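You operate a simulated robot arm through the tools that you are given. There is no shell and no other tool. Be economical: measure what you need, move in short steps, check, and stop when the job is done.

You run a simulated two-armed robot. Do the job below in one go: nothing can be reset, and whatever is moved stays where it is left.

## Task
Press the button of the yellow lamp to switch it on. Take the yellow block and leave it in the grey tote on the top of the small table. Put the green channel on the small yellow chevron sign. Any order will do.

Only the result counts: the job must be done as asked and must still hold three seconds after the hand-in. Knocking over, shifting, dropping, spilling or breaking anything else fails it.

## Robot
Two 7-joint arms with fingered hands on one trunk, on a base that drives. Base frame: it is fixed to the floor where the robot stands at the start and does not move with it; the origin is under the middle of the robot, x ahead of it, y to its left, z up. Units: mm, rad, N and s.
The left shoulder is at the start at [40, 146, 1179], the right one opposite. With the tool pointing down near the work surface each hand reaches from about 300 to 720 mm from the robot's upright axis, wherever it stands, measured 20 degrees to its own side. Places, roughly: button of the yellow lamp [500, 100, 900]; green channel (22x5x3 cm) [-5400, 500, 900]; grey tote [-8750, -2750, 1000]; small yellow chevron sign (22x22x2 cm) [-7800, 500, 900]; yellow block [-8750, -3250, 1000]. Payload 4 kg a hand.
Tool frame (each hand has its own): the origin (TCP) lies between the finger pads and is the grasp point; the fingertips stand 26 mm ahead of it; z points along the fingers, y is the line along which they close. Largest opening 148 mm; the body of the gripper starts 73 mm behind the TCP. The gripper is a hand of 3 fingers: y runs from the thumb to the fingers, the wrist lies at [0, 0, -224] in the tool frame.
Orientation is that of the tool frame in the base frame, as [roll, pitch, yaw] about the fixed x, y, z axes, in that order (R = Rz(yaw) Ry(pitch) Rx(roll)). With the fingers straight down and closing along the base's y, the tool's x points along the base's -x, its y along +y and its z along -z.

## Interface
- The arms move only by the tool nudge_tool. It takes "left_deltas", "right_deltas" or both (then of equal length, played together; a hand with none holds still); each is a list of rows, each an object of numbers (a shift or turn left out is 0): "dx", "dy", "dz": the shift along the tool's x, y, z in mm; "wx", "wy", "wz": the turn, a rotation vector about the tool's x, y, z in rad. In form: [{"dx": .., "dy": .., "dz": .., "wx": .., "wy": .., "wz": ..}, ...]. A call has 1 to 10 rows; each row is the pose to reach, as a shift and turn from the pose commanded when the call began, along the tool's axes at that moment. Rows are played at 5 a second. More than 50 mm and 0.15 rad between two rows, and nothing of the call is played. Where a pose cannot be reached the arm comes as near as it can. A force on the tool above 40 N (or 10 N above the force at the start of the call, whichever is more), or a blocked arm, ends the call early, and 0.2 s more pass. In this call time passes only in rows, and 0.2 s behind the last. The reply holds the time, the measured pose of the TCP, the force on the tool along the base axes, the opening and the grip force, in the units named above and with some noise, with the torque about the TCP (base axes, N m) and any sound that the robot's microphone picked up.
- Cameras (640 x 400 px; columns grow to the right, rows downward): "scene" is now at [110.2, 0.1, 1417.9]; the picture's right is [0.03, -1.00, 0.00], its down [-0.48, -0.01, -0.88] and it looks along [0.88, 0.03, -0.48] (base axes); focal length 291 px, centre (320, 200). "left" rides on the left gripper at [-68, -39, -90] in its tool frame; the picture's right is [0.50, -0.87, 0.00], its down [0.66, 0.38, -0.65] and it looks along [0.57, 0.33, 0.76] (tool axes); focal length 222 px, centre (320, 200). "right" rides on the right gripper at [68, -39, -90] in its tool frame; the picture's right is [0.50, 0.87, 0.00], its down [-0.66, 0.38, -0.65] and it looks along [-0.57, 0.33, 0.76] (tool axes); focal length 222 px, centre (320, 200). There is no depth. A picture from a camera that has moved, and an enlarged one, comes with that camera's place and axes in the base frame and with its lens.
- get_image(camera): a new picture of that camera. It takes no simulated time.
- lift_body(by): slides the trunk up (or, below 0, down) by that many mm; the arms and the scene camera ride with it, the base frame stays. It gives what a move gives, with no picture.
- drive_base(legs): drives the robot by 1 to 6 legs, each [ahead, left, turn to the left] in mm, mm and rad, along the robot's own axes; the way and the turn of a leg run together, so that a leg with both is an arc; at most 1500 mm and 3.142 rad a leg. The arms and the cameras ride along, it lands a little off, and it stops where it bumps. It gives what a move gives.
- finger_targets(finger1, finger2, thumb_bend, hand): sets how far each is bent, from 0 (flat) to 1 (curled in); at 0.3 the hand is open as for a grip, at 0.7 the pads meet at the TCP. One left out holds its place. A second passes; each finger stops where it meets its share of the squeeze, and holds until it gets a number again. It is the only way to open and close the hand. It gives what a move gives, with no picture; readings hold the bend of each and the force on the fingers (four entries, about 0 where the hand has none), thumb and palm.
- head_to(pan, tilt): turns the head with the scene camera to pan (to the left, within 1.501 rad either way) and tilt (down, from -0.506 to 1.204), counted from straight ahead of the robot. It gives what a move gives.
- inspect(camera, box): a new picture of the part [left, top, right, bottom] of that camera's present view, enlarged. It takes no simulated time.
- close_job(): hands the job in; it is judged then, once.

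Go step by step. Nothing tells you exact positions but the pictures and the camera data: compare them with the known pose of the tool, close in by small moves and look again before you grip or let go. The budget is 165 turns and 122 pictures, counting those below and the enlarged ones. Unless the task says otherwise, let go and move clear before handing in, and close with one line.

The tools are called after "Emit:" as name(argument=value, ...) on one line, values as JSON. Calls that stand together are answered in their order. nudge_tool: Moves the arms, as the interface text tells. Its arguments: {"type":"object","properties":{"left_deltas":{"type":"array"},"right_deltas":{"type":"array"}},"required":[]} The other tools are called the same way: lift_body (by) slides the trunk up or down; finger_targets (finger1, finger2, thumb_bend, hand) moves the fingers one by one; drive_base (legs) drives the base; head_to (pan, tilt) turns the head that bears the scene camera; get_image (camera) takes a picture; inspect (camera, box) takes an enlarged picture of a part of a camera's view; close_job () hands the job in.

At the start:

```text
time_s: 0.0
left_ee_pos: [386.3, 234.8, 1257.3]
left_ee_rot: [-3.14, 0.0, -3.14]
left_wrist_force: [-0.1, 0.0, -0.5]
left_moment: [0.01, -0.01, -0.02]
left_finger_gap: 148.3
left_grasp_force: 0.1
left_shape: jaw
left_bend: [0.3, 0.3, 0.3]
left_finger forces: [0.0, 0.1, 0.0, 0.0, 0.0, 0.0]
right_ee_pos: [361.9, -121.5, 1246.8]
right_ee_rot: [3.141, -0.002, -3.141]
right_wrist_force: [-0.9, 0.5, -0.8]
right_moment: [0.01, 0.01, 0.0]
right_finger_gap: 148.1
right_grasp_force: 0.1
right_shape: jaw
right_bend: [0.3, 0.3, 0.3]
right_finger forces: [0.0, 0.1, 0.0, 0.0, 0.0, 0.1]
trunk travel left (down, up): [-350.0, 156.0]
robot x, y, heading: [-0.5, 1.0, -0.001]
head pan, tilt: [0.03, 0.497]
```

scene: 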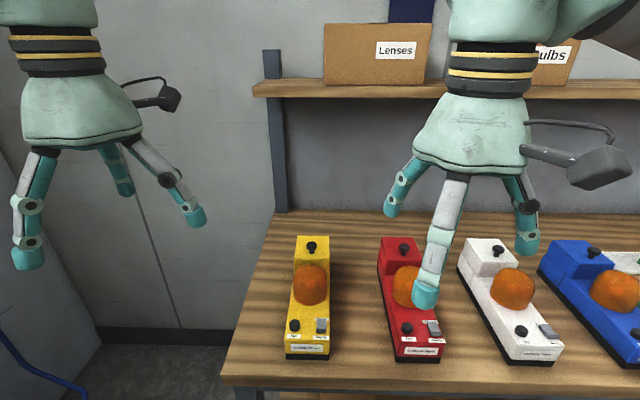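
right: 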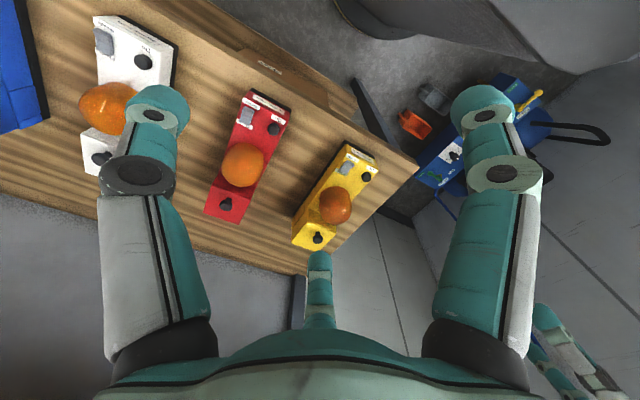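
left: 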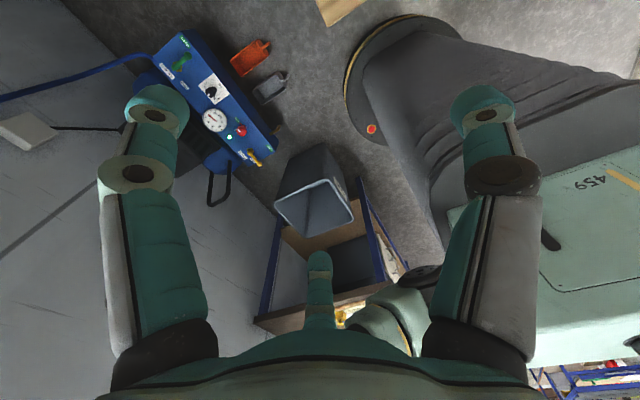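

I see four lamps on the bench; the yellow one is the leftmost. I will zoom in to find its button.

Emit:
inspect(camera="scene", box=[260, 220, 380, 370])

Emit:
inspect(camera="right", box=[280, 130, 400, 260])

```text
2.67 times, centred on (320, 295) of scene
camera zoom: at [110.2, 0.1, 1417.9], right [0.03, -1.0, 0.0], down [-0.48, -0.01, -0.88], along [0.88, 0.03, -0.48], focal length 777 px, centre (320, -53)
```

zoom: 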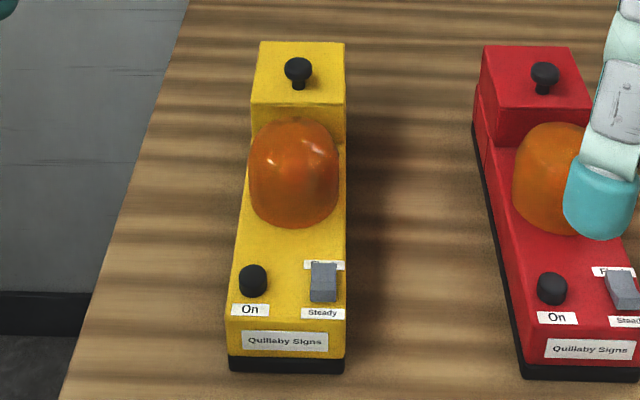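

```text
3.08 times, centred on (340, 195) of right
camera zoom: at [294.7, -160.6, 1336.0], right [-0.5, 0.87, 0.0], down [0.66, 0.38, 0.65], along [0.56, 0.33, -0.76], focal length 684 px, centre (258, 215)
```

zoom: 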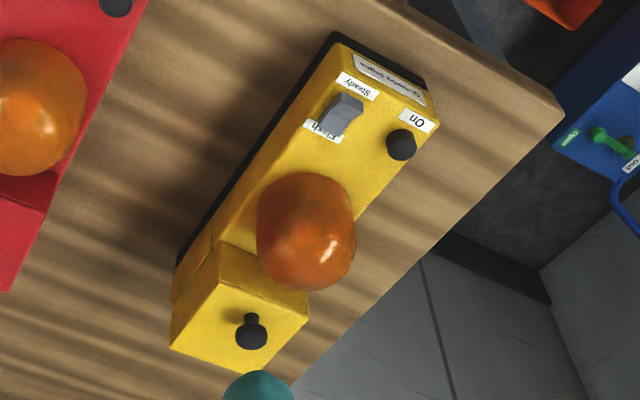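

The black "On" button sits near the front left of the yellow lamp, about [488, 63, 945]. I will make a pointing hand of the left one, thumb straight and fingers curled, and look.

Emit:
finger_targets(hand="left", finger1=1, finger2=1, thumb_bend=0.6)

Emit:
nudge_tool(right_deltas=[{"dy": -40}, {"dy": -80}, {"dy": -120}], left_deltas=[{"dx": -30, "dy": -30}, {"dx": -60, "dy": -60}, {"dx": -80, "dy": -90}])

Emit:
get_image(camera="scene")

Emit:
get_image(camera="left")

```text
time_s: 1.0
left_ee_pos: [386.6, 234.4, 1256.6]
left_ee_rot: [-3.14, 0.0, -3.139]
left_wrist_force: [-0.3, -0.1, 0.4]
left_moment: [0.03, 0.01, 0.0]
left_finger_gap: 11.8
left_grasp_force: 0.0
left_shape: fingers
left_bend: [0.81, 0.82, 0.6]
left_finger forces: [0.0, 0.0, 0.1, 0.1, 0.0, 0.0]
right_ee_pos: [362.0, -121.4, 1245.6]
right_ee_rot: [3.14, -0.003, 3.14]
right_wrist_force: [-0.8, 0.0, 0.6]
right_moment: [-0.04, 0.01, 0.0]
right_finger_gap: 147.8
right_grasp_force: 0.1
right_shape: jaw
right_bend: [0.3, 0.3, 0.3]
right_finger forces: [0.0, 0.0, 0.0, 0.1, 0.0, 0.0]
trunk travel left (down, up): [-350.0, 156.0]
robot x, y, heading: [0.2, 1.3, 0.0]
head pan, tilt: [0.03, 0.497]
```

```text
time_s: 1.8
left_ee_pos: [465.2, 142.6, 1257.0]
left_ee_rot: [3.14, 0.001, -3.141]
left_wrist_force: [0.4, 0.5, -0.7]
left_moment: [0.02, 0.02, -0.01]
left_finger_gap: 19.6
left_grasp_force: 0.0
left_shape: fingers
left_bend: [0.91, 0.92, 0.6]
left_finger forces: [0.0, 0.1, 0.0, 0.1, 0.1, 0.0]
right_ee_pos: [361.1, -243.3, 1245.7]
right_ee_rot: [3.138, -0.002, -3.14]
right_wrist_force: [0.2, -0.2, 0.8]
right_moment: [-0.02, -0.02, -0.04]
right_finger_gap: 148.3
right_grasp_force: 0.1
right_shape: jaw
right_bend: [0.3, 0.3, 0.3]
right_finger forces: [0.0, 0.0, 0.0, 0.0, 0.2, 0.0]
trunk travel left (down, up): [-350.0, 156.0]
robot x, y, heading: [2.5, -2.6, -0.004]
head pan, tilt: [0.03, 0.497]
```

```text
116 pictures are left
camera scene: at [109.8, -2.2, 1418.0], right [0.03, -1.0, 0.0], down [-0.48, -0.01, -0.88], along [0.88, 0.03, -0.48], focal length 291 px, centre (320, 200)
```

scene: 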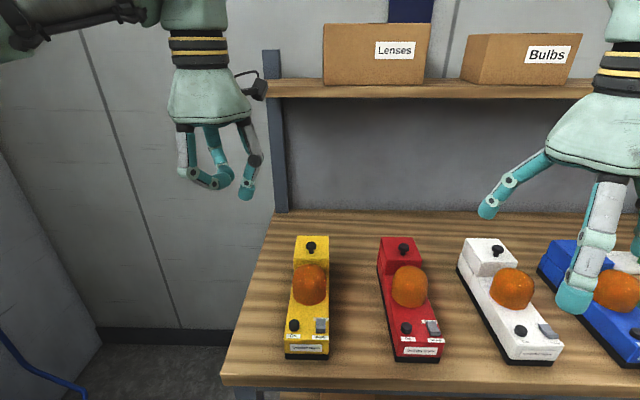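

```text
115 pictures are left
camera left: at [532.7, 102.7, 1349.3], right [-0.5, -0.87, 0.0], down [-0.66, 0.38, 0.65], along [-0.57, 0.33, -0.76], focal length 222 px, centre (320, 200)
```

left: 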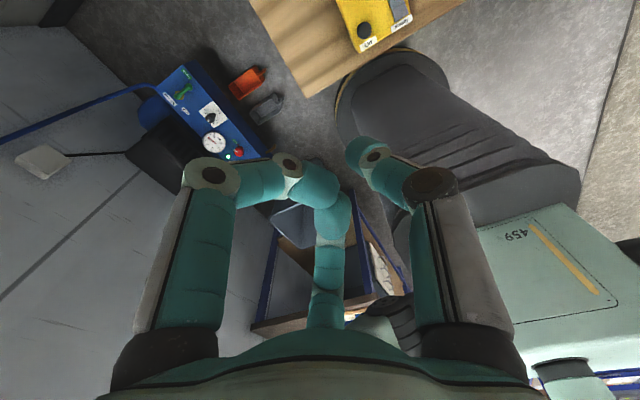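

The thumb tip is the lowest point, about 30 mm toward -y and 31 mm below the TCP. I will move it above the button and come down most of the way.

Emit:
nudge_tool(left_deltas=[{"dx": -16, "dy": -40}, {"dx": -16, "dy": -52, "dz": 40}, {"dx": -16, "dy": -52, "dz": 85}, {"dx": -16, "dy": -52, "dz": 130}, {"dx": -16, "dy": -52, "dz": 170}, {"dx": -16, "dy": -52, "dz": 200}])

Emit:
get_image(camera="scene")

Emit:
get_image(camera="left")

```text
time_s: 3.2
left_ee_pos: [482.3, 93.5, 1058.5]
left_ee_rot: [-3.141, 0.002, -3.139]
left_wrist_force: [-0.3, -0.4, -0.7]
left_moment: [-0.01, -0.03, -0.01]
left_finger_gap: 20.3
left_grasp_force: 0.1
left_shape: fingers
left_bend: [0.92, 0.93, 0.6]
left_finger forces: [0.0, 0.0, 0.1, 0.0, 0.0, 0.0]
right_ee_pos: [362.6, -239.7, 1246.1]
right_ee_rot: [3.141, -0.002, -3.141]
right_wrist_force: [0.2, -0.1, 0.5]
right_moment: [0.02, 0.04, -0.02]
right_finger_gap: 148.0
right_grasp_force: 0.0
right_shape: jaw
right_bend: [0.3, 0.3, 0.3]
right_finger forces: [0.0, 0.0, 0.0, 0.1, 0.0, 0.0]
trunk travel left (down, up): [-350.0, 156.0]
robot x, y, heading: [0.3, -0.9, -0.003]
head pan, tilt: [0.03, 0.497]
```

```text
114 pictures are left
camera scene: at [110.6, 0.6, 1417.9], right [0.03, -1.0, 0.0], down [-0.48, -0.01, -0.88], along [0.88, 0.03, -0.48], focal length 291 px, centre (320, 200)
```

scene: 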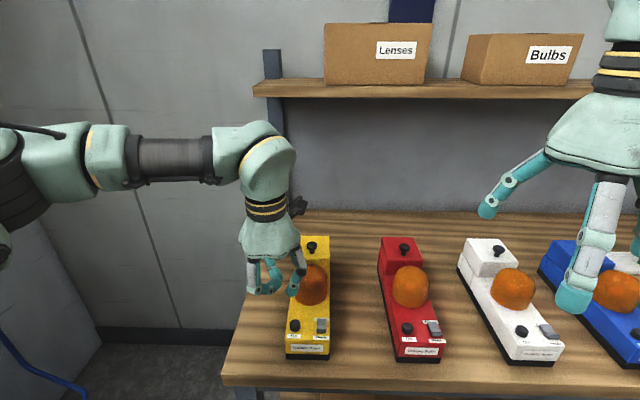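

```text
113 pictures are left
camera left: at [550.0, 53.1, 1149.6], right [-0.5, -0.87, 0.0], down [-0.66, 0.38, 0.65], along [-0.57, 0.32, -0.76], focal length 222 px, centre (320, 200)
```

left: 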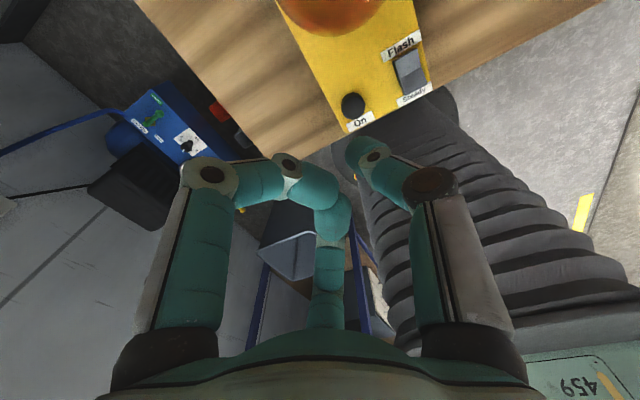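

The thumb is above the button in line. I will go down further and look again.

Emit:
nudge_tool(left_deltas=[{"dy": -3, "dz": 30}, {"dy": -3, "dz": 55}])

Emit:
inspect(camera="scene", box=[230, 220, 390, 370])

Emit:
get_image(camera="left")

```text
time_s: 3.8
left_ee_pos: [482.0, 89.6, 1001.9]
left_ee_rot: [-3.141, 0.0, -3.141]
left_wrist_force: [0.2, -0.1, 0.3]
left_moment: [-0.02, -0.01, 0.03]
left_finger_gap: 20.4
left_grasp_force: 0.1
left_shape: fingers
left_bend: [0.92, 0.93, 0.6]
left_finger forces: [0.1, 0.0, 0.0, 0.1, 0.0, 0.1]
right_ee_pos: [360.5, -240.2, 1246.3]
right_ee_rot: [3.138, -0.001, -3.141]
right_wrist_force: [-0.2, -0.7, -0.3]
right_moment: [-0.03, 0.0, 0.01]
right_finger_gap: 147.8
right_grasp_force: 0.1
right_shape: jaw
right_bend: [0.3, 0.3, 0.3]
right_finger forces: [0.0, 0.0, 0.0, 0.0, 0.0, 0.1]
trunk travel left (down, up): [-350.0, 156.0]
robot x, y, heading: [-0.1, 3.1, 0.002]
head pan, tilt: [0.03, 0.497]
```

```text
2.67 times, centred on (310, 295) of scene
camera zoom: at [110.8, 0.3, 1417.9], right [0.03, -1.0, 0.0], down [-0.48, -0.01, -0.88], along [0.88, 0.03, -0.48], focal length 777 px, centre (347, -53)
```

zoom: 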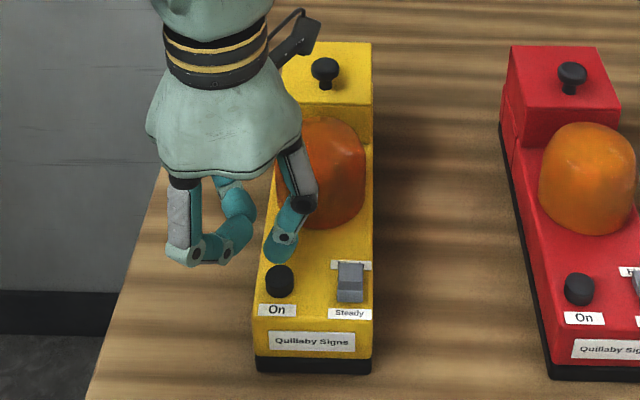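

```text
111 pictures are left
camera left: at [550.1, 50.0, 1094.2], right [-0.5, -0.87, 0.0], down [-0.66, 0.38, 0.65], along [-0.57, 0.32, -0.76], focal length 222 px, centre (320, 200)
```

left: 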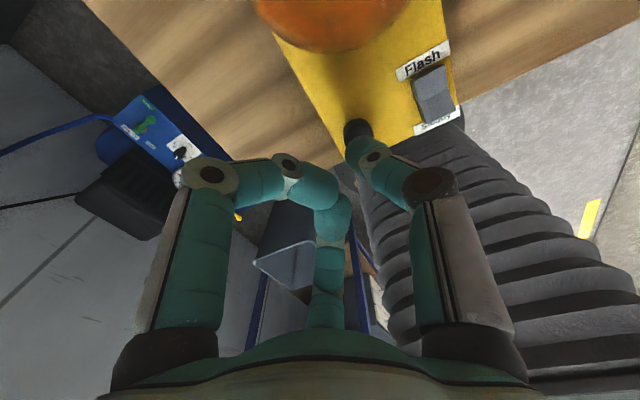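

The thumb tip is just above and on line with the button. I will press down slowly.

Emit:
nudge_tool(left_deltas=[{"dz": 5}, {"dz": 10}, {"dz": 14}, {"dz": 18}])

Emit:
inspect(camera="scene", box=[230, 220, 390, 370])

```text
time_s: 4.8
left_ee_pos: [482.4, 87.8, 985.5]
left_ee_rot: [-3.141, 0.001, -3.137]
left_wrist_force: [-0.6, -0.1, 2.4]
left_moment: [-0.08, 0.0, -0.01]
left_finger_gap: 20.2
left_grasp_force: 1.0
left_shape: fingers
left_bend: [0.92, 0.93, 0.6]
left_finger forces: [0.0, 0.0, 0.0, 0.0, 2.3, 0.0]
right_ee_pos: [361.6, -240.8, 1246.0]
right_ee_rot: [3.139, -0.003, 3.14]
right_wrist_force: [-0.1, -0.2, -0.2]
right_moment: [-0.02, 0.03, 0.01]
right_finger_gap: 147.8
right_grasp_force: 0.0
right_shape: jaw
right_bend: [0.3, 0.3, 0.3]
right_finger forces: [0.0, 0.0, 0.0, 0.0, 0.1, 0.1]
trunk travel left (down, up): [-350.0, 156.0]
robot x, y, heading: [1.0, 3.8, -0.007]
head pan, tilt: [0.03, 0.497]
```

```text
2.67 times, centred on (310, 295) of scene
camera zoom: at [109.9, -0.1, 1418.0], right [0.03, -1.0, 0.0], down [-0.48, -0.01, -0.88], along [0.88, 0.03, -0.48], focal length 777 px, centre (347, -53)
```

zoom: 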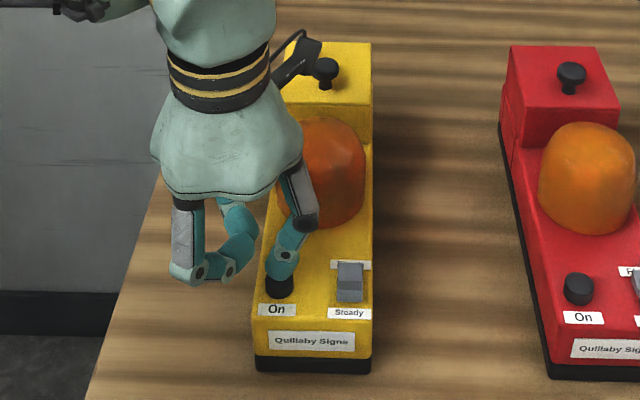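

Contact with the button shows 2.4 N. I will press on a few millimetres.

Emit:
nudge_tool(left_deltas=[{"dz": 2}, {"dz": 4}, {"dz": 5}])

Emit:
inspect(camera="scene", box=[230, 220, 390, 370])

```text
time_s: 5.6
left_ee_pos: [482.3, 87.4, 981.0]
left_ee_rot: [-3.137, 0.004, -3.139]
left_wrist_force: [1.1, -2.8, 12.5]
left_moment: [-0.42, 0.0, 0.05]
left_finger_gap: 19.4
left_grasp_force: 6.1
left_shape: fingers
left_bend: [0.92, 0.93, 0.6]
left_finger forces: [0.0, 0.1, 0.0, 0.0, 12.2, 0.0]
right_ee_pos: [361.0, -242.2, 1246.5]
right_ee_rot: [3.138, 0.001, 3.14]
right_wrist_force: [-0.4, -0.3, -0.1]
right_moment: [0.0, 0.0, -0.02]
right_finger_gap: 147.7
right_grasp_force: 0.1
right_shape: jaw
right_bend: [0.3, 0.3, 0.3]
right_finger forces: [0.0, 0.1, 0.1, 0.1, 0.0, 0.1]
trunk travel left (down, up): [-350.0, 156.0]
robot x, y, heading: [0.4, 4.3, 0.005]
head pan, tilt: [0.03, 0.497]
heard: click
```

```text
2.67 times, centred on (310, 295) of scene
camera zoom: at [109.1, -0.6, 1418.1], right [0.03, -1.0, 0.0], down [-0.48, -0.01, -0.88], along [0.88, 0.03, -0.48], focal length 777 px, centre (347, -53)
```

zoom: 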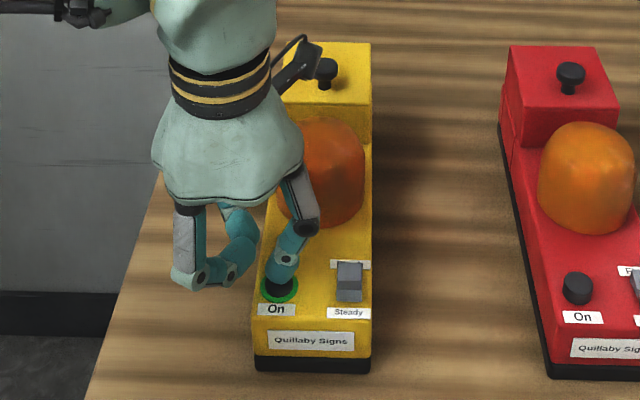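

A click came and a green ring lit around the button. I will lift off straight and check the lamp.

Emit:
nudge_tool(left_deltas=[{"dz": -10}, {"dz": -50}, {"dz": -100}, {"dz": -150}, {"dz": -200}, {"dz": -240}, {"dz": -270}])

Emit:
get_image(camera="scene")

```text
time_s: 7.2
left_ee_pos: [482.9, 90.3, 1251.3]
left_ee_rot: [-3.139, -0.002, -3.141]
left_wrist_force: [-0.3, -1.0, 1.2]
left_moment: [-0.03, -0.03, -0.04]
left_finger_gap: 20.6
left_grasp_force: 0.0
left_shape: fingers
left_bend: [0.92, 0.93, 0.6]
left_finger forces: [0.0, 0.0, 0.0, 0.0, 0.0, 0.0]
right_ee_pos: [361.2, -241.3, 1246.6]
right_ee_rot: [3.139, -0.003, 3.141]
right_wrist_force: [-0.7, 0.7, -0.4]
right_moment: [0.03, 0.0, 0.0]
right_finger_gap: 147.8
right_grasp_force: 0.1
right_shape: jaw
right_bend: [0.3, 0.3, 0.3]
right_finger forces: [0.0, 0.0, 0.0, 0.0, 0.0, 0.0]
trunk travel left (down, up): [-350.0, 156.0]
robot x, y, heading: [0.7, -0.2, 0.001]
head pan, tilt: [0.03, 0.497]
```

```text
108 pictures are left
camera scene: at [109.6, -0.5, 1418.0], right [0.03, -1.0, 0.0], down [-0.48, -0.01, -0.88], along [0.88, 0.03, -0.48], focal length 291 px, centre (320, 200)
```

scene: 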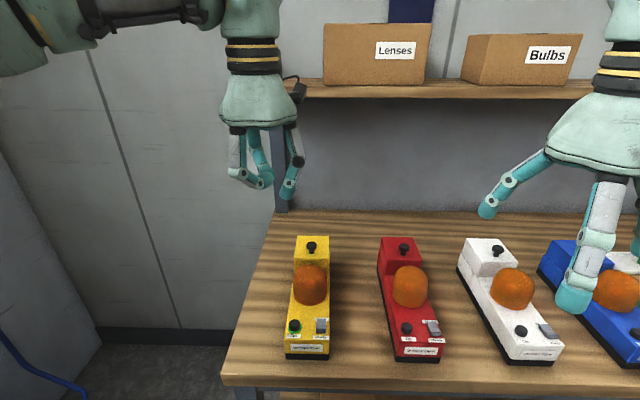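

The green ring stays lit. I will zoom to see the dome, then pull both hands in toward the body.

Emit:
inspect(camera="scene", box=[270, 220, 350, 370])

Emit:
nudge_tool(left_deltas=[{"dx": 40, "dy": 40}, {"dx": 70, "dy": 80}, {"dx": 95, "dy": 120}, {"dx": 110, "dy": 150}])

Emit:
head_to(pan=1.5, tilt=0.3)

Emit:
get_image(camera="scene")

Emit:
head_to(pan=-1.5, tilt=0.3)

Emit:
get_image(camera="scene")

```text
2.67 times, centred on (310, 295) of scene
camera zoom: at [109.6, -0.5, 1418.0], right [0.03, -1.0, 0.0], down [-0.48, -0.01, -0.88], along [0.88, 0.03, -0.48], focal length 777 px, centre (347, -53)
```

zoom: 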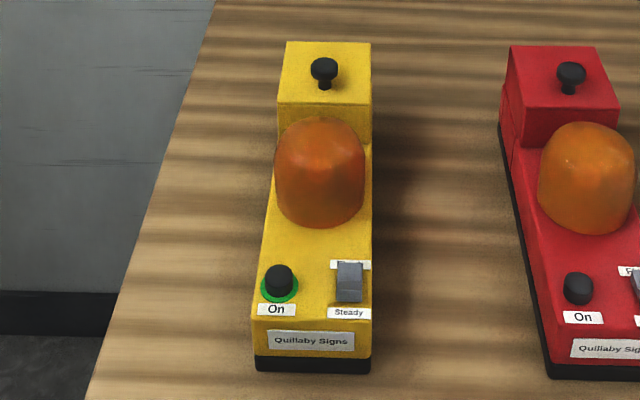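

```text
refused: row 1 steps farther than a row can; nothing moved
```

```text
time_s: 8.8
left_ee_pos: [482.3, 89.9, 1249.3]
left_ee_rot: [-3.139, -0.001, -3.139]
left_wrist_force: [-0.2, -0.2, 0.0]
left_moment: [0.0, 0.0, 0.02]
left_finger_gap: 20.6
left_grasp_force: 0.1
left_shape: fingers
left_bend: [0.92, 0.93, 0.6]
left_finger forces: [0.0, 0.0, 0.1, 0.1, 0.1, 0.0]
right_ee_pos: [361.0, -240.5, 1247.8]
right_ee_rot: [3.139, -0.001, 3.142]
right_wrist_force: [0.2, 0.2, -0.3]
right_moment: [-0.02, -0.01, -0.01]
right_finger_gap: 147.9
right_grasp_force: 0.1
right_shape: jaw
right_bend: [0.3, 0.3, 0.3]
right_finger forces: [0.0, 0.0, 0.0, 0.0, 0.0, 0.1]
trunk travel left (down, up): [-350.0, 156.0]
robot x, y, heading: [-0.8, -4.1, 0.002]
head pan, tilt: [1.499, 0.3]
```

```text
106 pictures are left
camera scene: at [25.9, 90.3, 1436.1], right [1.0, -0.07, 0.0], down [-0.02, -0.29, -0.96], along [0.07, 0.95, -0.3], focal length 291 px, centre (320, 200)
```

scene: 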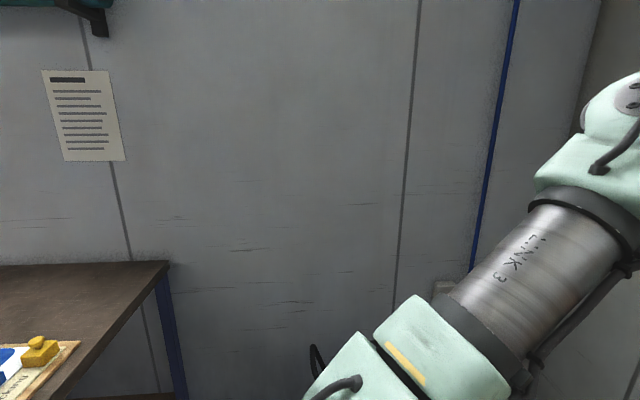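

```text
time_s: 11.4
left_ee_pos: [483.3, 90.3, 1249.6]
left_ee_rot: [-3.141, 0.0, -3.14]
left_wrist_force: [0.3, -0.1, -1.2]
left_moment: [0.03, 0.0, -0.01]
left_finger_gap: 20.6
left_grasp_force: 0.1
left_shape: fingers
left_bend: [0.92, 0.93, 0.6]
left_finger forces: [0.0, 0.0, 0.1, 0.0, 0.0, 0.0]
right_ee_pos: [361.4, -241.1, 1247.0]
right_ee_rot: [3.139, -0.002, 3.141]
right_wrist_force: [0.4, -0.3, -0.5]
right_moment: [-0.01, 0.02, 0.05]
right_finger_gap: 147.8
right_grasp_force: 0.1
right_shape: jaw
right_bend: [0.3, 0.3, 0.3]
right_finger forces: [0.0, 0.0, 0.0, 0.1, 0.1, 0.0]
trunk travel left (down, up): [-350.0, 156.0]
robot x, y, heading: [0.2, -0.4, -0.007]
head pan, tilt: [-1.499, 0.3]
```

```text
105 pictures are left
camera scene: at [25.9, -95.9, 1436.1], right [-1.0, -0.07, 0.0], down [-0.02, 0.29, -0.96], along [0.07, -0.95, -0.3], focal length 291 px, centre (320, 200)
```

scene: 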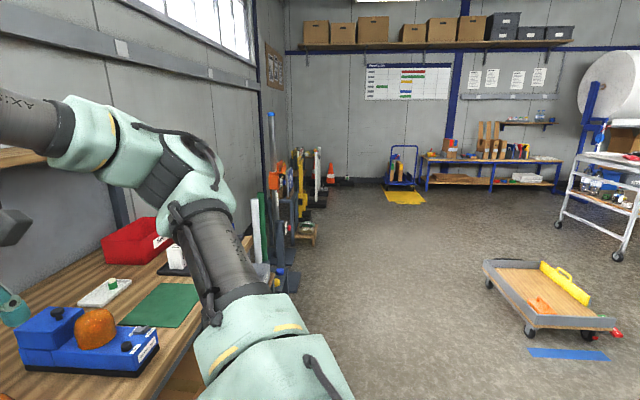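

The lamp is on (lit ring). I will bring the left hand in, then back off a little and turn to look behind.

Emit:
nudge_tool(left_deltas=[{"dx": 30, "dy": 30}, {"dx": 60, "dy": 60}, {"dx": 90, "dy": 90}, {"dx": 115, "dy": 120}, {"dx": 120, "dy": 150}], right_deltas=[{"dx": 0}, {"dx": 0}, {"dx": 0}, {"dx": 0}, {"dx": 0}])

Emit:
drive_base(legs=[[-300, 0, 0], [0, 0, -1.57]])

Emit:
get_image(camera="scene")

Emit:
head_to(pan=-0.5, tilt=0.3)

Emit:
get_image(camera="scene")

```text
time_s: 12.6
left_ee_pos: [361.6, 241.0, 1247.3]
left_ee_rot: [-3.141, 0.0, -3.14]
left_wrist_force: [0.0, -0.3, -0.7]
left_moment: [0.0, 0.02, 0.01]
left_finger_gap: 20.9
left_grasp_force: 0.1
left_shape: fingers
left_bend: [0.93, 0.93, 0.6]
left_finger forces: [0.0, 0.1, 0.0, 0.0, 0.0, 0.0]
right_ee_pos: [361.3, -239.3, 1245.9]
right_ee_rot: [3.141, -0.001, 3.141]
right_wrist_force: [0.1, 0.3, -0.6]
right_moment: [-0.01, 0.02, -0.03]
right_finger_gap: 148.0
right_grasp_force: 0.0
right_shape: jaw
right_bend: [0.3, 0.3, 0.3]
right_finger forces: [0.0, 0.0, 0.1, 0.0, 0.0, 0.0]
trunk travel left (down, up): [-350.0, 156.0]
robot x, y, heading: [-1.7, -3.0, -0.0]
head pan, tilt: [-1.499, 0.3]
```

```text
time_s: 18.5
left_ee_pos: [-61.7, -364.4, 1248.4]
left_ee_rot: [-3.139, 0.0, 1.563]
left_wrist_force: [0.7, 0.2, 0.2]
left_moment: [-0.01, 0.0, -0.01]
left_finger_gap: 20.9
left_grasp_force: 0.1
left_shape: fingers
left_bend: [0.93, 0.93, 0.6]
left_finger forces: [0.0, 0.0, 0.0, 0.1, 0.0, 0.1]
right_ee_pos: [-541.0, -359.2, 1246.9]
right_ee_rot: [3.14, -0.003, 1.563]
right_wrist_force: [-0.2, 0.1, 0.2]
right_moment: [0.0, 0.0, 0.01]
right_finger_gap: 148.1
right_grasp_force: 0.1
right_shape: jaw
right_bend: [0.3, 0.3, 0.3]
right_finger forces: [0.0, 0.0, 0.0, 0.0, 0.0, 0.0]
trunk travel left (down, up): [-350.0, 156.0]
robot x, y, heading: [-298.5, -2.4, -1.578]
head pan, tilt: [-1.499, 0.3]
```

```text
104 pictures are left
camera scene: at [-393.1, -28.8, 1436.1], right [-0.06, 1.0, 0.0], down [0.3, 0.02, -0.96], along [-0.95, -0.06, -0.3], focal length 291 px, centre (320, 200)
```

scene: 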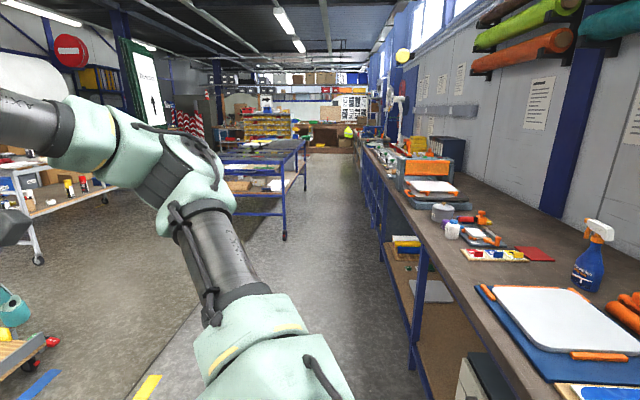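

```text
time_s: 19.7
left_ee_pos: [-62.6, -364.7, 1248.2]
left_ee_rot: [-3.14, -0.001, 1.564]
left_wrist_force: [0.4, -0.3, 0.5]
left_moment: [0.03, 0.02, 0.01]
left_finger_gap: 20.8
left_grasp_force: 0.1
left_shape: fingers
left_bend: [0.93, 0.93, 0.6]
left_finger forces: [0.0, 0.0, 0.0, 0.0, 0.1, 0.0]
right_ee_pos: [-542.4, -358.8, 1246.1]
right_ee_rot: [3.139, -0.002, 1.56]
right_wrist_force: [0.1, 0.2, 0.6]
right_moment: [-0.03, 0.0, 0.05]
right_finger_gap: 147.7
right_grasp_force: 0.1
right_shape: jaw
right_bend: [0.3, 0.3, 0.3]
right_finger forces: [0.0, 0.1, 0.1, 0.0, 0.0, 0.0]
trunk travel left (down, up): [-350.0, 156.0]
robot x, y, heading: [-297.6, -1.3, -1.581]
head pan, tilt: [-0.499, 0.3]
```

```text
103 pictures are left
camera scene: at [-345.6, -104.5, 1436.1], right [-0.87, 0.49, 0.0], down [0.14, 0.26, -0.96], along [-0.47, -0.83, -0.3], focal length 291 px, centre (320, 200)
```

scene: 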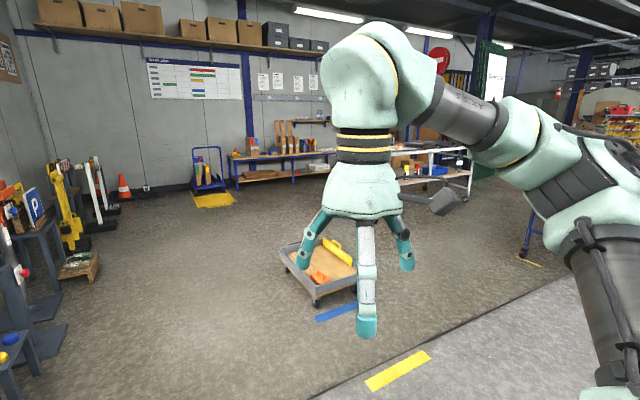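

Behind me there is a corridor along -x, with a bench on the +y side and an island on the other. I will centre on it, face -x, and look.

Emit:
drive_base(legs=[[120, 0, 0], [0, 0, -1.565]])

Emit:
head_to(pan=0, tilt=0.25)

Emit:
get_image(camera="scene")

```text
time_s: 24.8
left_ee_pos: [-666.2, -352.5, 1248.7]
left_ee_rot: [3.141, 0.001, -0.015]
left_wrist_force: [-1.2, 0.2, -0.4]
left_moment: [0.01, -0.01, 0.02]
left_finger_gap: 21.0
left_grasp_force: 0.1
left_shape: fingers
left_bend: [0.93, 0.94, 0.6]
left_finger forces: [0.0, 0.0, 0.0, 0.1, 0.0, 0.0]
right_ee_pos: [-656.4, 127.3, 1246.6]
right_ee_rot: [3.141, -0.001, -0.017]
right_wrist_force: [-0.6, 0.0, -0.6]
right_moment: [-0.03, -0.01, -0.02]
right_finger_gap: 147.7
right_grasp_force: 0.1
right_shape: jaw
right_bend: [0.3, 0.3, 0.3]
right_finger forces: [0.0, 0.0, 0.1, 0.0, 0.0, 0.0]
trunk travel left (down, up): [-350.0, 156.0]
robot x, y, heading: [-300.9, -117.5, 3.126]
head pan, tilt: [-0.499, 0.3]
```

```text
time_s: 25.7
left_ee_pos: [-666.7, -352.7, 1248.2]
left_ee_rot: [-3.139, 0.001, -0.017]
left_wrist_force: [-0.1, 0.2, 0.5]
left_moment: [-0.03, -0.04, 0.0]
left_finger_gap: 21.0
left_grasp_force: 0.0
left_shape: fingers
left_bend: [0.93, 0.94, 0.6]
left_finger forces: [0.0, 0.0, 0.1, 0.0, 0.0, 0.0]
right_ee_pos: [-656.8, 128.4, 1246.6]
right_ee_rot: [3.139, -0.002, -0.017]
right_wrist_force: [-0.2, 0.9, 0.0]
right_moment: [-0.01, 0.03, 0.03]
right_finger_gap: 148.0
right_grasp_force: 0.0
right_shape: jaw
right_bend: [0.3, 0.3, 0.3]
right_finger forces: [0.0, 0.1, 0.0, 0.0, 0.1, 0.0]
trunk travel left (down, up): [-350.0, 156.0]
robot x, y, heading: [-297.7, -119.0, 3.124]
head pan, tilt: [0.0, 0.25]
```

```text
102 pictures are left
camera scene: at [-414.6, -119.8, 1440.8], right [0.02, 1.0, 0.0], down [0.25, 0.0, -0.97], along [-0.97, 0.02, -0.25], focal length 291 px, centre (320, 200)
```

scene: 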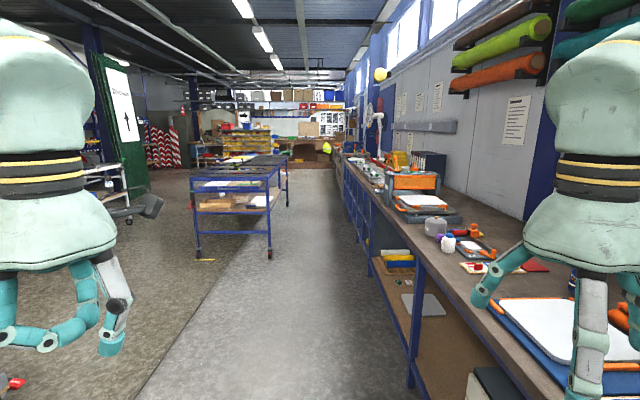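

The corridor between the island (y about -620) and bench edge (y about 350) is clear. I drive along its middle.

Emit:
drive_base(legs=[[0, 0, 0.017], [1500, 0, 0], [1300, 0, 0]])

Emit:
get_image(camera="scene")

```text
time_s: 39.6
left_ee_pos: [-3457.3, -339.0, 1248.7]
left_ee_rot: [-3.14, -0.001, -0.011]
left_wrist_force: [-0.1, -0.3, 0.4]
left_moment: [-0.02, 0.0, 0.02]
left_finger_gap: 20.9
left_grasp_force: 0.1
left_shape: fingers
left_bend: [0.93, 0.94, 0.6]
left_finger forces: [0.1, 0.0, 0.0, 0.0, 0.0, 0.0]
right_ee_pos: [-3449.9, 140.5, 1245.7]
right_ee_rot: [3.141, -0.003, -0.012]
right_wrist_force: [0.1, -0.4, 0.5]
right_moment: [0.02, -0.02, 0.0]
right_finger_gap: 147.9
right_grasp_force: 0.1
right_shape: jaw
right_bend: [0.3, 0.3, 0.3]
right_finger forces: [0.1, 0.0, 0.1, 0.0, 0.0, 0.0]
trunk travel left (down, up): [-350.0, 156.0]
robot x, y, heading: [-3089.9, -101.8, 3.129]
head pan, tilt: [0.0, 0.25]
```

```text
101 pictures are left
camera scene: at [-3207.0, -105.8, 1440.9], right [0.01, 1.0, 0.0], down [0.25, 0.0, -0.97], along [-0.97, 0.01, -0.25], focal length 291 px, centre (320, 200)
```

scene: 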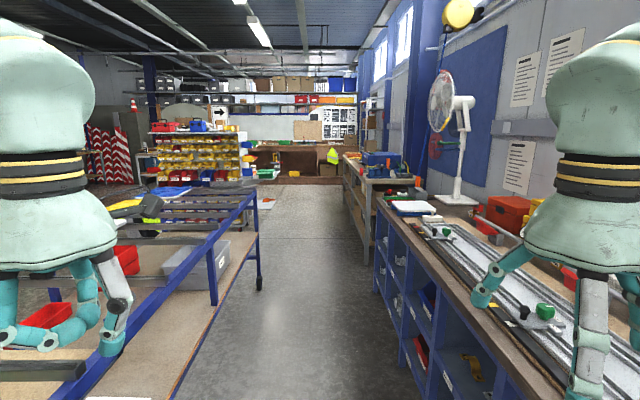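

The way on is free. I drive to near the channel and look to the bench side.

Emit:
drive_base(legs=[[1200, 0, 0.012], [1000, 10, 0]])

Emit:
head_to(pan=-1.2, tilt=0.45)

Emit:
get_image(camera="scene")

```text
time_s: 50.5
left_ee_pos: [-5660.6, -348.7, 1249.5]
left_ee_rot: [-3.139, 0.0, 0.009]
left_wrist_force: [-0.5, 0.5, -0.3]
left_moment: [-0.01, 0.0, -0.01]
left_finger_gap: 21.2
left_grasp_force: 0.1
left_shape: fingers
left_bend: [0.93, 0.94, 0.6]
left_finger forces: [0.0, 0.1, 0.1, 0.0, 0.0, 0.0]
right_ee_pos: [-5663.2, 132.7, 1246.3]
right_ee_rot: [3.14, -0.001, 0.007]
right_wrist_force: [0.0, 0.6, -0.1]
right_moment: [-0.01, 0.01, 0.03]
right_finger_gap: 147.6
right_grasp_force: 0.1
right_shape: jaw
right_bend: [0.3, 0.3, 0.3]
right_finger forces: [0.0, 0.0, 0.1, 0.1, 0.0, 0.0]
trunk travel left (down, up): [-350.0, 156.0]
robot x, y, heading: [-5303.2, -109.3, -3.139]
head pan, tilt: [0.0, 0.25]
```

```text
time_s: 51.9
left_ee_pos: [-5660.6, -347.9, 1248.1]
left_ee_rot: [-3.14, -0.001, 0.008]
left_wrist_force: [0.6, -0.4, 0.9]
left_moment: [0.03, 0.0, 0.04]
left_finger_gap: 21.3
left_grasp_force: 0.1
left_shape: fingers
left_bend: [0.93, 0.94, 0.6]
left_finger forces: [0.0, 0.0, 0.0, 0.1, 0.0, 0.0]
right_ee_pos: [-5663.9, 131.9, 1246.5]
right_ee_rot: [3.14, -0.003, 0.006]
right_wrist_force: [-1.1, -0.1, -0.3]
right_moment: [-0.01, -0.01, -0.01]
right_finger_gap: 147.9
right_grasp_force: 0.1
right_shape: jaw
right_bend: [0.3, 0.3, 0.3]
right_finger forces: [0.0, 0.0, 0.1, 0.0, 0.1, 0.0]
trunk travel left (down, up): [-350.0, 156.0]
robot x, y, heading: [-5299.1, -101.6, -3.135]
head pan, tilt: [-1.201, 0.45]
```

```text
100 pictures are left
camera scene: at [-5356.5, -22.7, 1422.2], right [0.93, 0.37, 0.0], down [0.16, -0.4, -0.9], along [-0.33, 0.84, -0.44], focal length 291 px, centre (320, 200)
```

scene: 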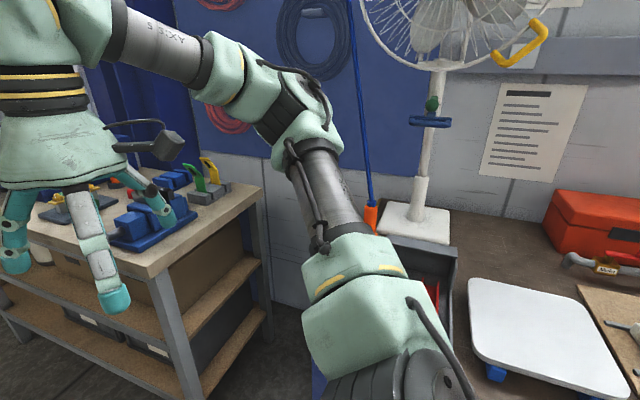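

The bench here holds a fan, a white board and a dark tray. I turn to face it.

Emit:
drive_base(legs=[[0, 0, -1.575]])

Emit:
head_to(pan=0, tilt=0.6)

Emit:
get_image(camera="scene")

```text
time_s: 56.1
left_ee_pos: [-5546.0, 252.7, 1249.8]
left_ee_rot: [-3.139, 0.0, -1.554]
left_wrist_force: [-0.3, 0.1, -0.3]
left_moment: [-0.01, 0.02, 0.0]
left_finger_gap: 21.1
left_grasp_force: 0.0
left_shape: fingers
left_bend: [0.93, 0.94, 0.6]
left_finger forces: [0.1, 0.0, 0.1, 0.0, 0.1, 0.1]
right_ee_pos: [-5065.9, 259.2, 1246.5]
right_ee_rot: [3.138, -0.002, -1.556]
right_wrist_force: [-0.9, 0.9, -1.6]
right_moment: [0.02, 0.01, 0.03]
right_finger_gap: 148.0
right_grasp_force: 0.0
right_shape: jaw
right_bend: [0.3, 0.3, 0.3]
right_finger forces: [0.0, 0.0, 0.1, 0.0, 0.1, 0.0]
trunk travel left (down, up): [-350.0, 156.0]
robot x, y, heading: [-5302.9, -105.1, 1.58]
head pan, tilt: [-1.201, 0.45]
```

```text
time_s: 57.5
left_ee_pos: [-5546.7, 252.2, 1249.3]
left_ee_rot: [-3.141, 0.0, -1.554]
left_wrist_force: [0.1, -0.6, 0.7]
left_moment: [-0.02, -0.04, -0.01]
left_finger_gap: 21.4
left_grasp_force: 0.1
left_shape: fingers
left_bend: [0.93, 0.94, 0.6]
left_finger forces: [0.0, 0.0, 0.1, 0.0, 0.0, 0.0]
right_ee_pos: [-5065.3, 258.4, 1246.2]
right_ee_rot: [3.14, -0.001, -1.555]
right_wrist_force: [-0.6, -0.2, 0.9]
right_moment: [0.0, 0.0, 0.04]
right_finger_gap: 147.6
right_grasp_force: 0.1
right_shape: jaw
right_bend: [0.3, 0.3, 0.3]
right_finger forces: [0.0, 0.1, 0.0, 0.0, 0.0, 0.0]
trunk travel left (down, up): [-350.0, 156.0]
robot x, y, heading: [-5298.6, -104.3, 1.579]
head pan, tilt: [0.0, 0.6]
```

```text
99 pictures are left
camera scene: at [-5303.8, 0.7, 1408.6], right [1.0, 0.02, 0.0], down [0.01, -0.56, -0.82], along [-0.01, 0.82, -0.57], focal length 291 px, centre (320, 200)
```

scene: 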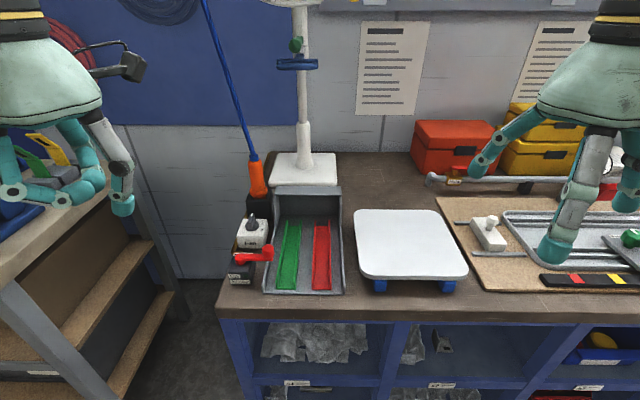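

Emit:
inspect(camera="scene", box=[210, 170, 370, 310])

```text
2.86 times, centred on (290, 240) of scene
camera zoom: at [-5303.8, 0.7, 1408.6], right [1.0, 0.02, 0.0], down [0.01, -0.56, -0.82], along [-0.01, 0.82, -0.57], focal length 832 px, centre (406, 86)
```

zoom: 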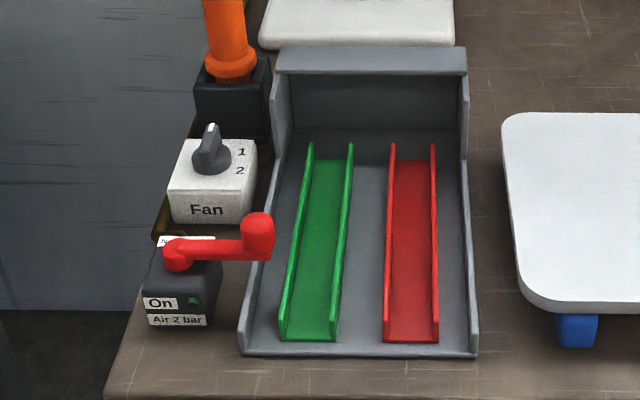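

The green channel lies open side up in a grey tray, left of the red one. The hand is a tripod, so I plan to pinch its right wall: thumb in the gap to the red channel, two fingers inside. First I pre-shape the left hand and move it above.

Emit:
finger_targets(hand="left", finger1=0.58, finger2=0.58, thumb_bend=0.62)

Emit:
nudge_tool(left_deltas=[{"dx": -36, "dy": -26}, {"dx": -72, "dy": -52}, {"dx": -108, "dy": -78}, {"dx": -144, "dy": -104}, {"dx": -180, "dy": -130}, {"dx": -215, "dy": -156}, {"dx": -245, "dy": -180}, {"dx": -245, "dy": -180, "dz": 45}, {"dx": -245, "dy": -180, "dz": 90}])

Emit:
get_image(camera="left")

Emit:
get_image(camera="scene")

```text
time_s: 58.5
left_ee_pos: [-5545.9, 252.9, 1248.7]
left_ee_rot: [-3.139, -0.001, -1.554]
left_wrist_force: [0.1, 0.4, -0.5]
left_moment: [0.0, -0.01, -0.02]
left_finger_gap: 31.0
left_grasp_force: 0.1
left_shape: fingers
left_bend: [0.57, 0.57, 0.62]
left_finger forces: [0.1, 0.1, 0.0, 0.0, 0.0, 0.0]
right_ee_pos: [-5066.3, 259.6, 1245.5]
right_ee_rot: [3.141, -0.002, -1.555]
right_wrist_force: [0.6, -0.2, 0.7]
right_moment: [0.01, 0.0, 0.02]
right_finger_gap: 147.8
right_grasp_force: 0.0
right_shape: jaw
right_bend: [0.3, 0.3, 0.3]
right_finger forces: [0.0, 0.1, 0.1, 0.0, 0.1, 0.0]
trunk travel left (down, up): [-350.0, 156.0]
robot x, y, heading: [-5306.5, -106.0, 1.588]
head pan, tilt: [0.0, 0.6]
```

```text
time_s: 60.5
left_ee_pos: [-5371.1, 503.1, 1157.4]
left_ee_rot: [-3.14, 0.0, -1.553]
left_wrist_force: [-0.6, -0.5, 0.7]
left_moment: [-0.02, 0.03, -0.01]
left_finger_gap: 31.4
left_grasp_force: 0.2
left_shape: fingers
left_bend: [0.57, 0.57, 0.62]
left_finger forces: [0.1, 0.0, 0.0, 0.1, 0.0, 0.0]
left hand out of reach, approached as far as the arm can: row 7
right_ee_pos: [-5067.4, 260.4, 1246.4]
right_ee_rot: [3.141, -0.002, -1.555]
right_wrist_force: [-0.1, 0.8, 0.8]
right_moment: [-0.04, -0.03, 0.01]
right_finger_gap: 148.1
right_grasp_force: 0.1
right_shape: jaw
right_bend: [0.3, 0.3, 0.3]
right_finger forces: [0.0, 0.0, 0.0, 0.0, 0.0, 0.1]
trunk travel left (down, up): [-350.0, 156.0]
robot x, y, heading: [-5299.3, -104.2, 1.585]
head pan, tilt: [0.0, 0.6]
```

```text
97 pictures are left
camera left: at [-5333.7, 570.0, 1250.0], right [0.87, -0.48, 0.0], down [-0.37, -0.66, 0.65], along [-0.31, -0.57, -0.76], focal length 222 px, centre (320, 200)
```

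left: 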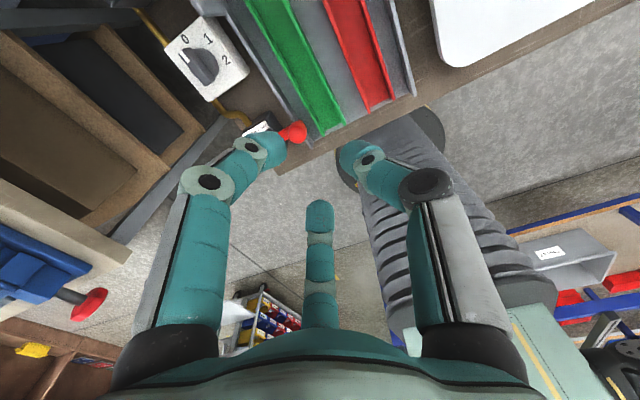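

```text
96 pictures are left
camera scene: at [-5304.7, 1.9, 1408.5], right [1.0, 0.02, 0.0], down [0.01, -0.57, -0.82], along [-0.01, 0.82, -0.57], focal length 291 px, centre (320, 200)
```

scene: 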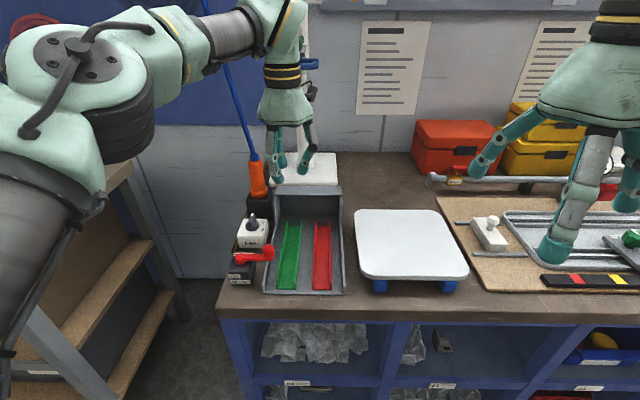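

The channel sits at about x -5390, y 422 to 642, top near z 904. It is nicer to be closer, so I pull the hand back a bit and drive 90 mm ahead.

Emit:
nudge_tool(left_deltas=[{"dx": 45}, {"dx": 80}])

Emit:
drive_base(legs=[[90, 0, -0.012]])

Emit:
nudge_tool(left_deltas=[{"dz": 40, "wz": 0}, {"dz": 80}, {"dz": 110}])

Emit:
get_image(camera="left")

Emit:
get_image(camera="scene")

```text
time_s: 61.1
left_ee_pos: [-5370.5, 420.7, 1159.4]
left_ee_rot: [-3.138, 0.002, -1.551]
left_wrist_force: [0.4, -1.4, 0.8]
left_moment: [0.0, 0.01, 0.02]
left_finger_gap: 31.4
left_grasp_force: 0.2
left_shape: fingers
left_bend: [0.57, 0.57, 0.62]
left_finger forces: [0.1, 0.1, 0.0, 0.1, 0.0, 0.0]
right_ee_pos: [-5068.0, 259.9, 1246.0]
right_ee_rot: [3.141, 0.0, -1.554]
right_wrist_force: [0.5, -0.4, 0.3]
right_moment: [-0.02, -0.02, 0.0]
right_finger_gap: 148.0
right_grasp_force: 0.0
right_shape: jaw
right_bend: [0.3, 0.3, 0.3]
right_finger forces: [0.0, 0.0, 0.0, 0.0, 0.0, 0.1]
trunk travel left (down, up): [-350.0, 156.0]
robot x, y, heading: [-5301.7, -105.1, 1.584]
head pan, tilt: [0.0, 0.6]
```

```text
time_s: 62.2
left_ee_pos: [-5363.7, 510.0, 1160.8]
left_ee_rot: [-3.139, 0.004, -1.565]
left_wrist_force: [-0.4, 0.2, -0.2]
left_moment: [0.0, 0.01, -0.04]
left_finger_gap: 31.1
left_grasp_force: 0.0
left_shape: fingers
left_bend: [0.57, 0.57, 0.62]
left_finger forces: [0.0, 0.1, 0.1, 0.1, 0.0, 0.0]
right_ee_pos: [-5063.3, 342.7, 1247.4]
right_ee_rot: [3.141, 0.003, -1.568]
right_wrist_force: [0.0, -0.3, -0.6]
right_moment: [0.01, 0.01, -0.04]
right_finger_gap: 147.9
right_grasp_force: 0.0
right_shape: jaw
right_bend: [0.3, 0.3, 0.3]
right_finger forces: [0.1, 0.1, 0.0, 0.0, 0.0, 0.0]
trunk travel left (down, up): [-350.0, 156.0]
robot x, y, heading: [-5299.2, -15.2, 1.574]
head pan, tilt: [0.0, 0.6]
```

```text
time_s: 63.0
left_ee_pos: [-5363.2, 513.2, 1048.1]
left_ee_rot: [-3.14, -0.001, -1.566]
left_wrist_force: [0.0, -0.2, 0.5]
left_moment: [-0.07, -0.01, -0.02]
left_finger_gap: 31.2
left_grasp_force: 0.0
left_shape: fingers
left_bend: [0.57, 0.57, 0.62]
left_finger forces: [0.0, 0.0, 0.1, 0.0, 0.0, 0.0]
right_ee_pos: [-5062.2, 347.9, 1246.3]
right_ee_rot: [3.141, -0.004, -1.567]
right_wrist_force: [0.4, 0.2, 0.1]
right_moment: [0.01, -0.03, -0.01]
right_finger_gap: 147.7
right_grasp_force: 0.1
right_shape: jaw
right_bend: [0.3, 0.3, 0.3]
right_finger forces: [0.0, 0.0, 0.1, 0.0, 0.0, 0.0]
trunk travel left (down, up): [-350.0, 156.0]
robot x, y, heading: [-5299.6, -18.3, 1.574]
head pan, tilt: [0.0, 0.6]
```

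```text
95 pictures are left
camera left: at [-5324.9, 579.9, 1139.8], right [0.87, -0.5, 0.0], down [-0.38, -0.66, 0.65], along [-0.32, -0.57, -0.76], focal length 222 px, centre (320, 200)
```

left: 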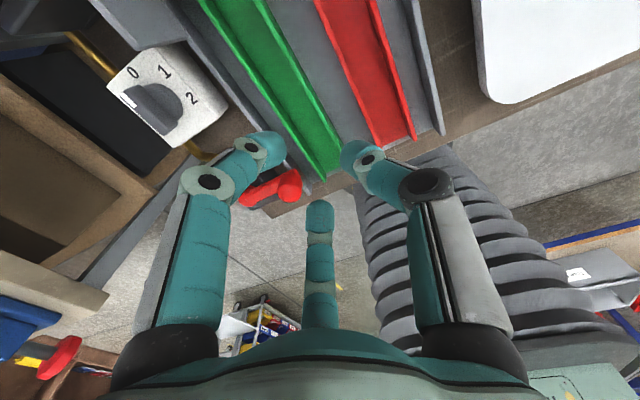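

```text
94 pictures are left
camera scene: at [-5303.4, 91.9, 1408.4], right [1.0, 0.0, 0.0], down [0.0, -0.57, -0.82], along [0.0, 0.82, -0.57], focal length 291 px, centre (320, 200)
```

scene: 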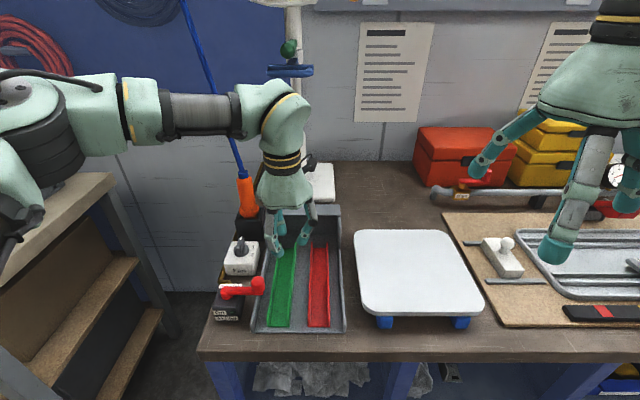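

Emit:
inspect(camera="left", box=[180, 0, 440, 200])

Emit:
inspect(camera="scene", box=[210, 190, 370, 340])

```text
2.00 times, centred on (310, 100) of left
camera zoom: at [-5324.9, 579.9, 1139.8], right [0.87, -0.5, 0.0], down [-0.38, -0.66, 0.65], along [-0.32, -0.57, -0.76], focal length 444 px, centre (340, 400)
```

zoom: 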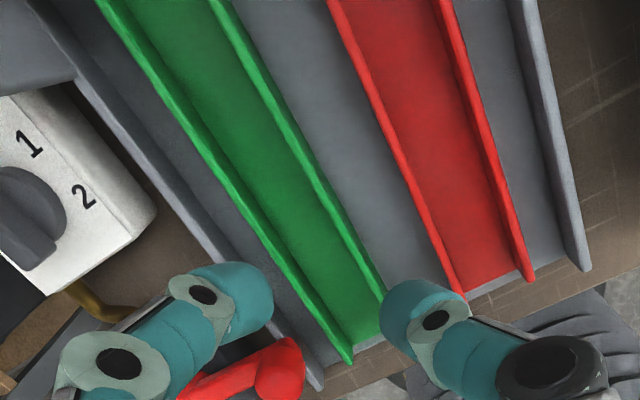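

```text
2.67 times, centred on (290, 265) of scene
camera zoom: at [-5303.4, 91.9, 1408.4], right [1.0, 0.0, 0.0], down [0.0, -0.57, -0.82], along [0.0, 0.82, -0.57], focal length 777 px, centre (400, 27)
```

zoom: 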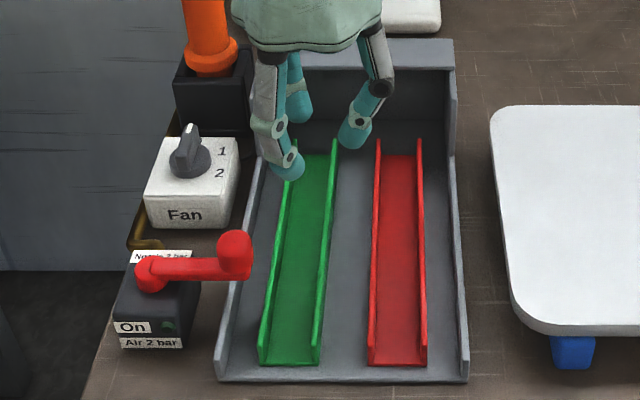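

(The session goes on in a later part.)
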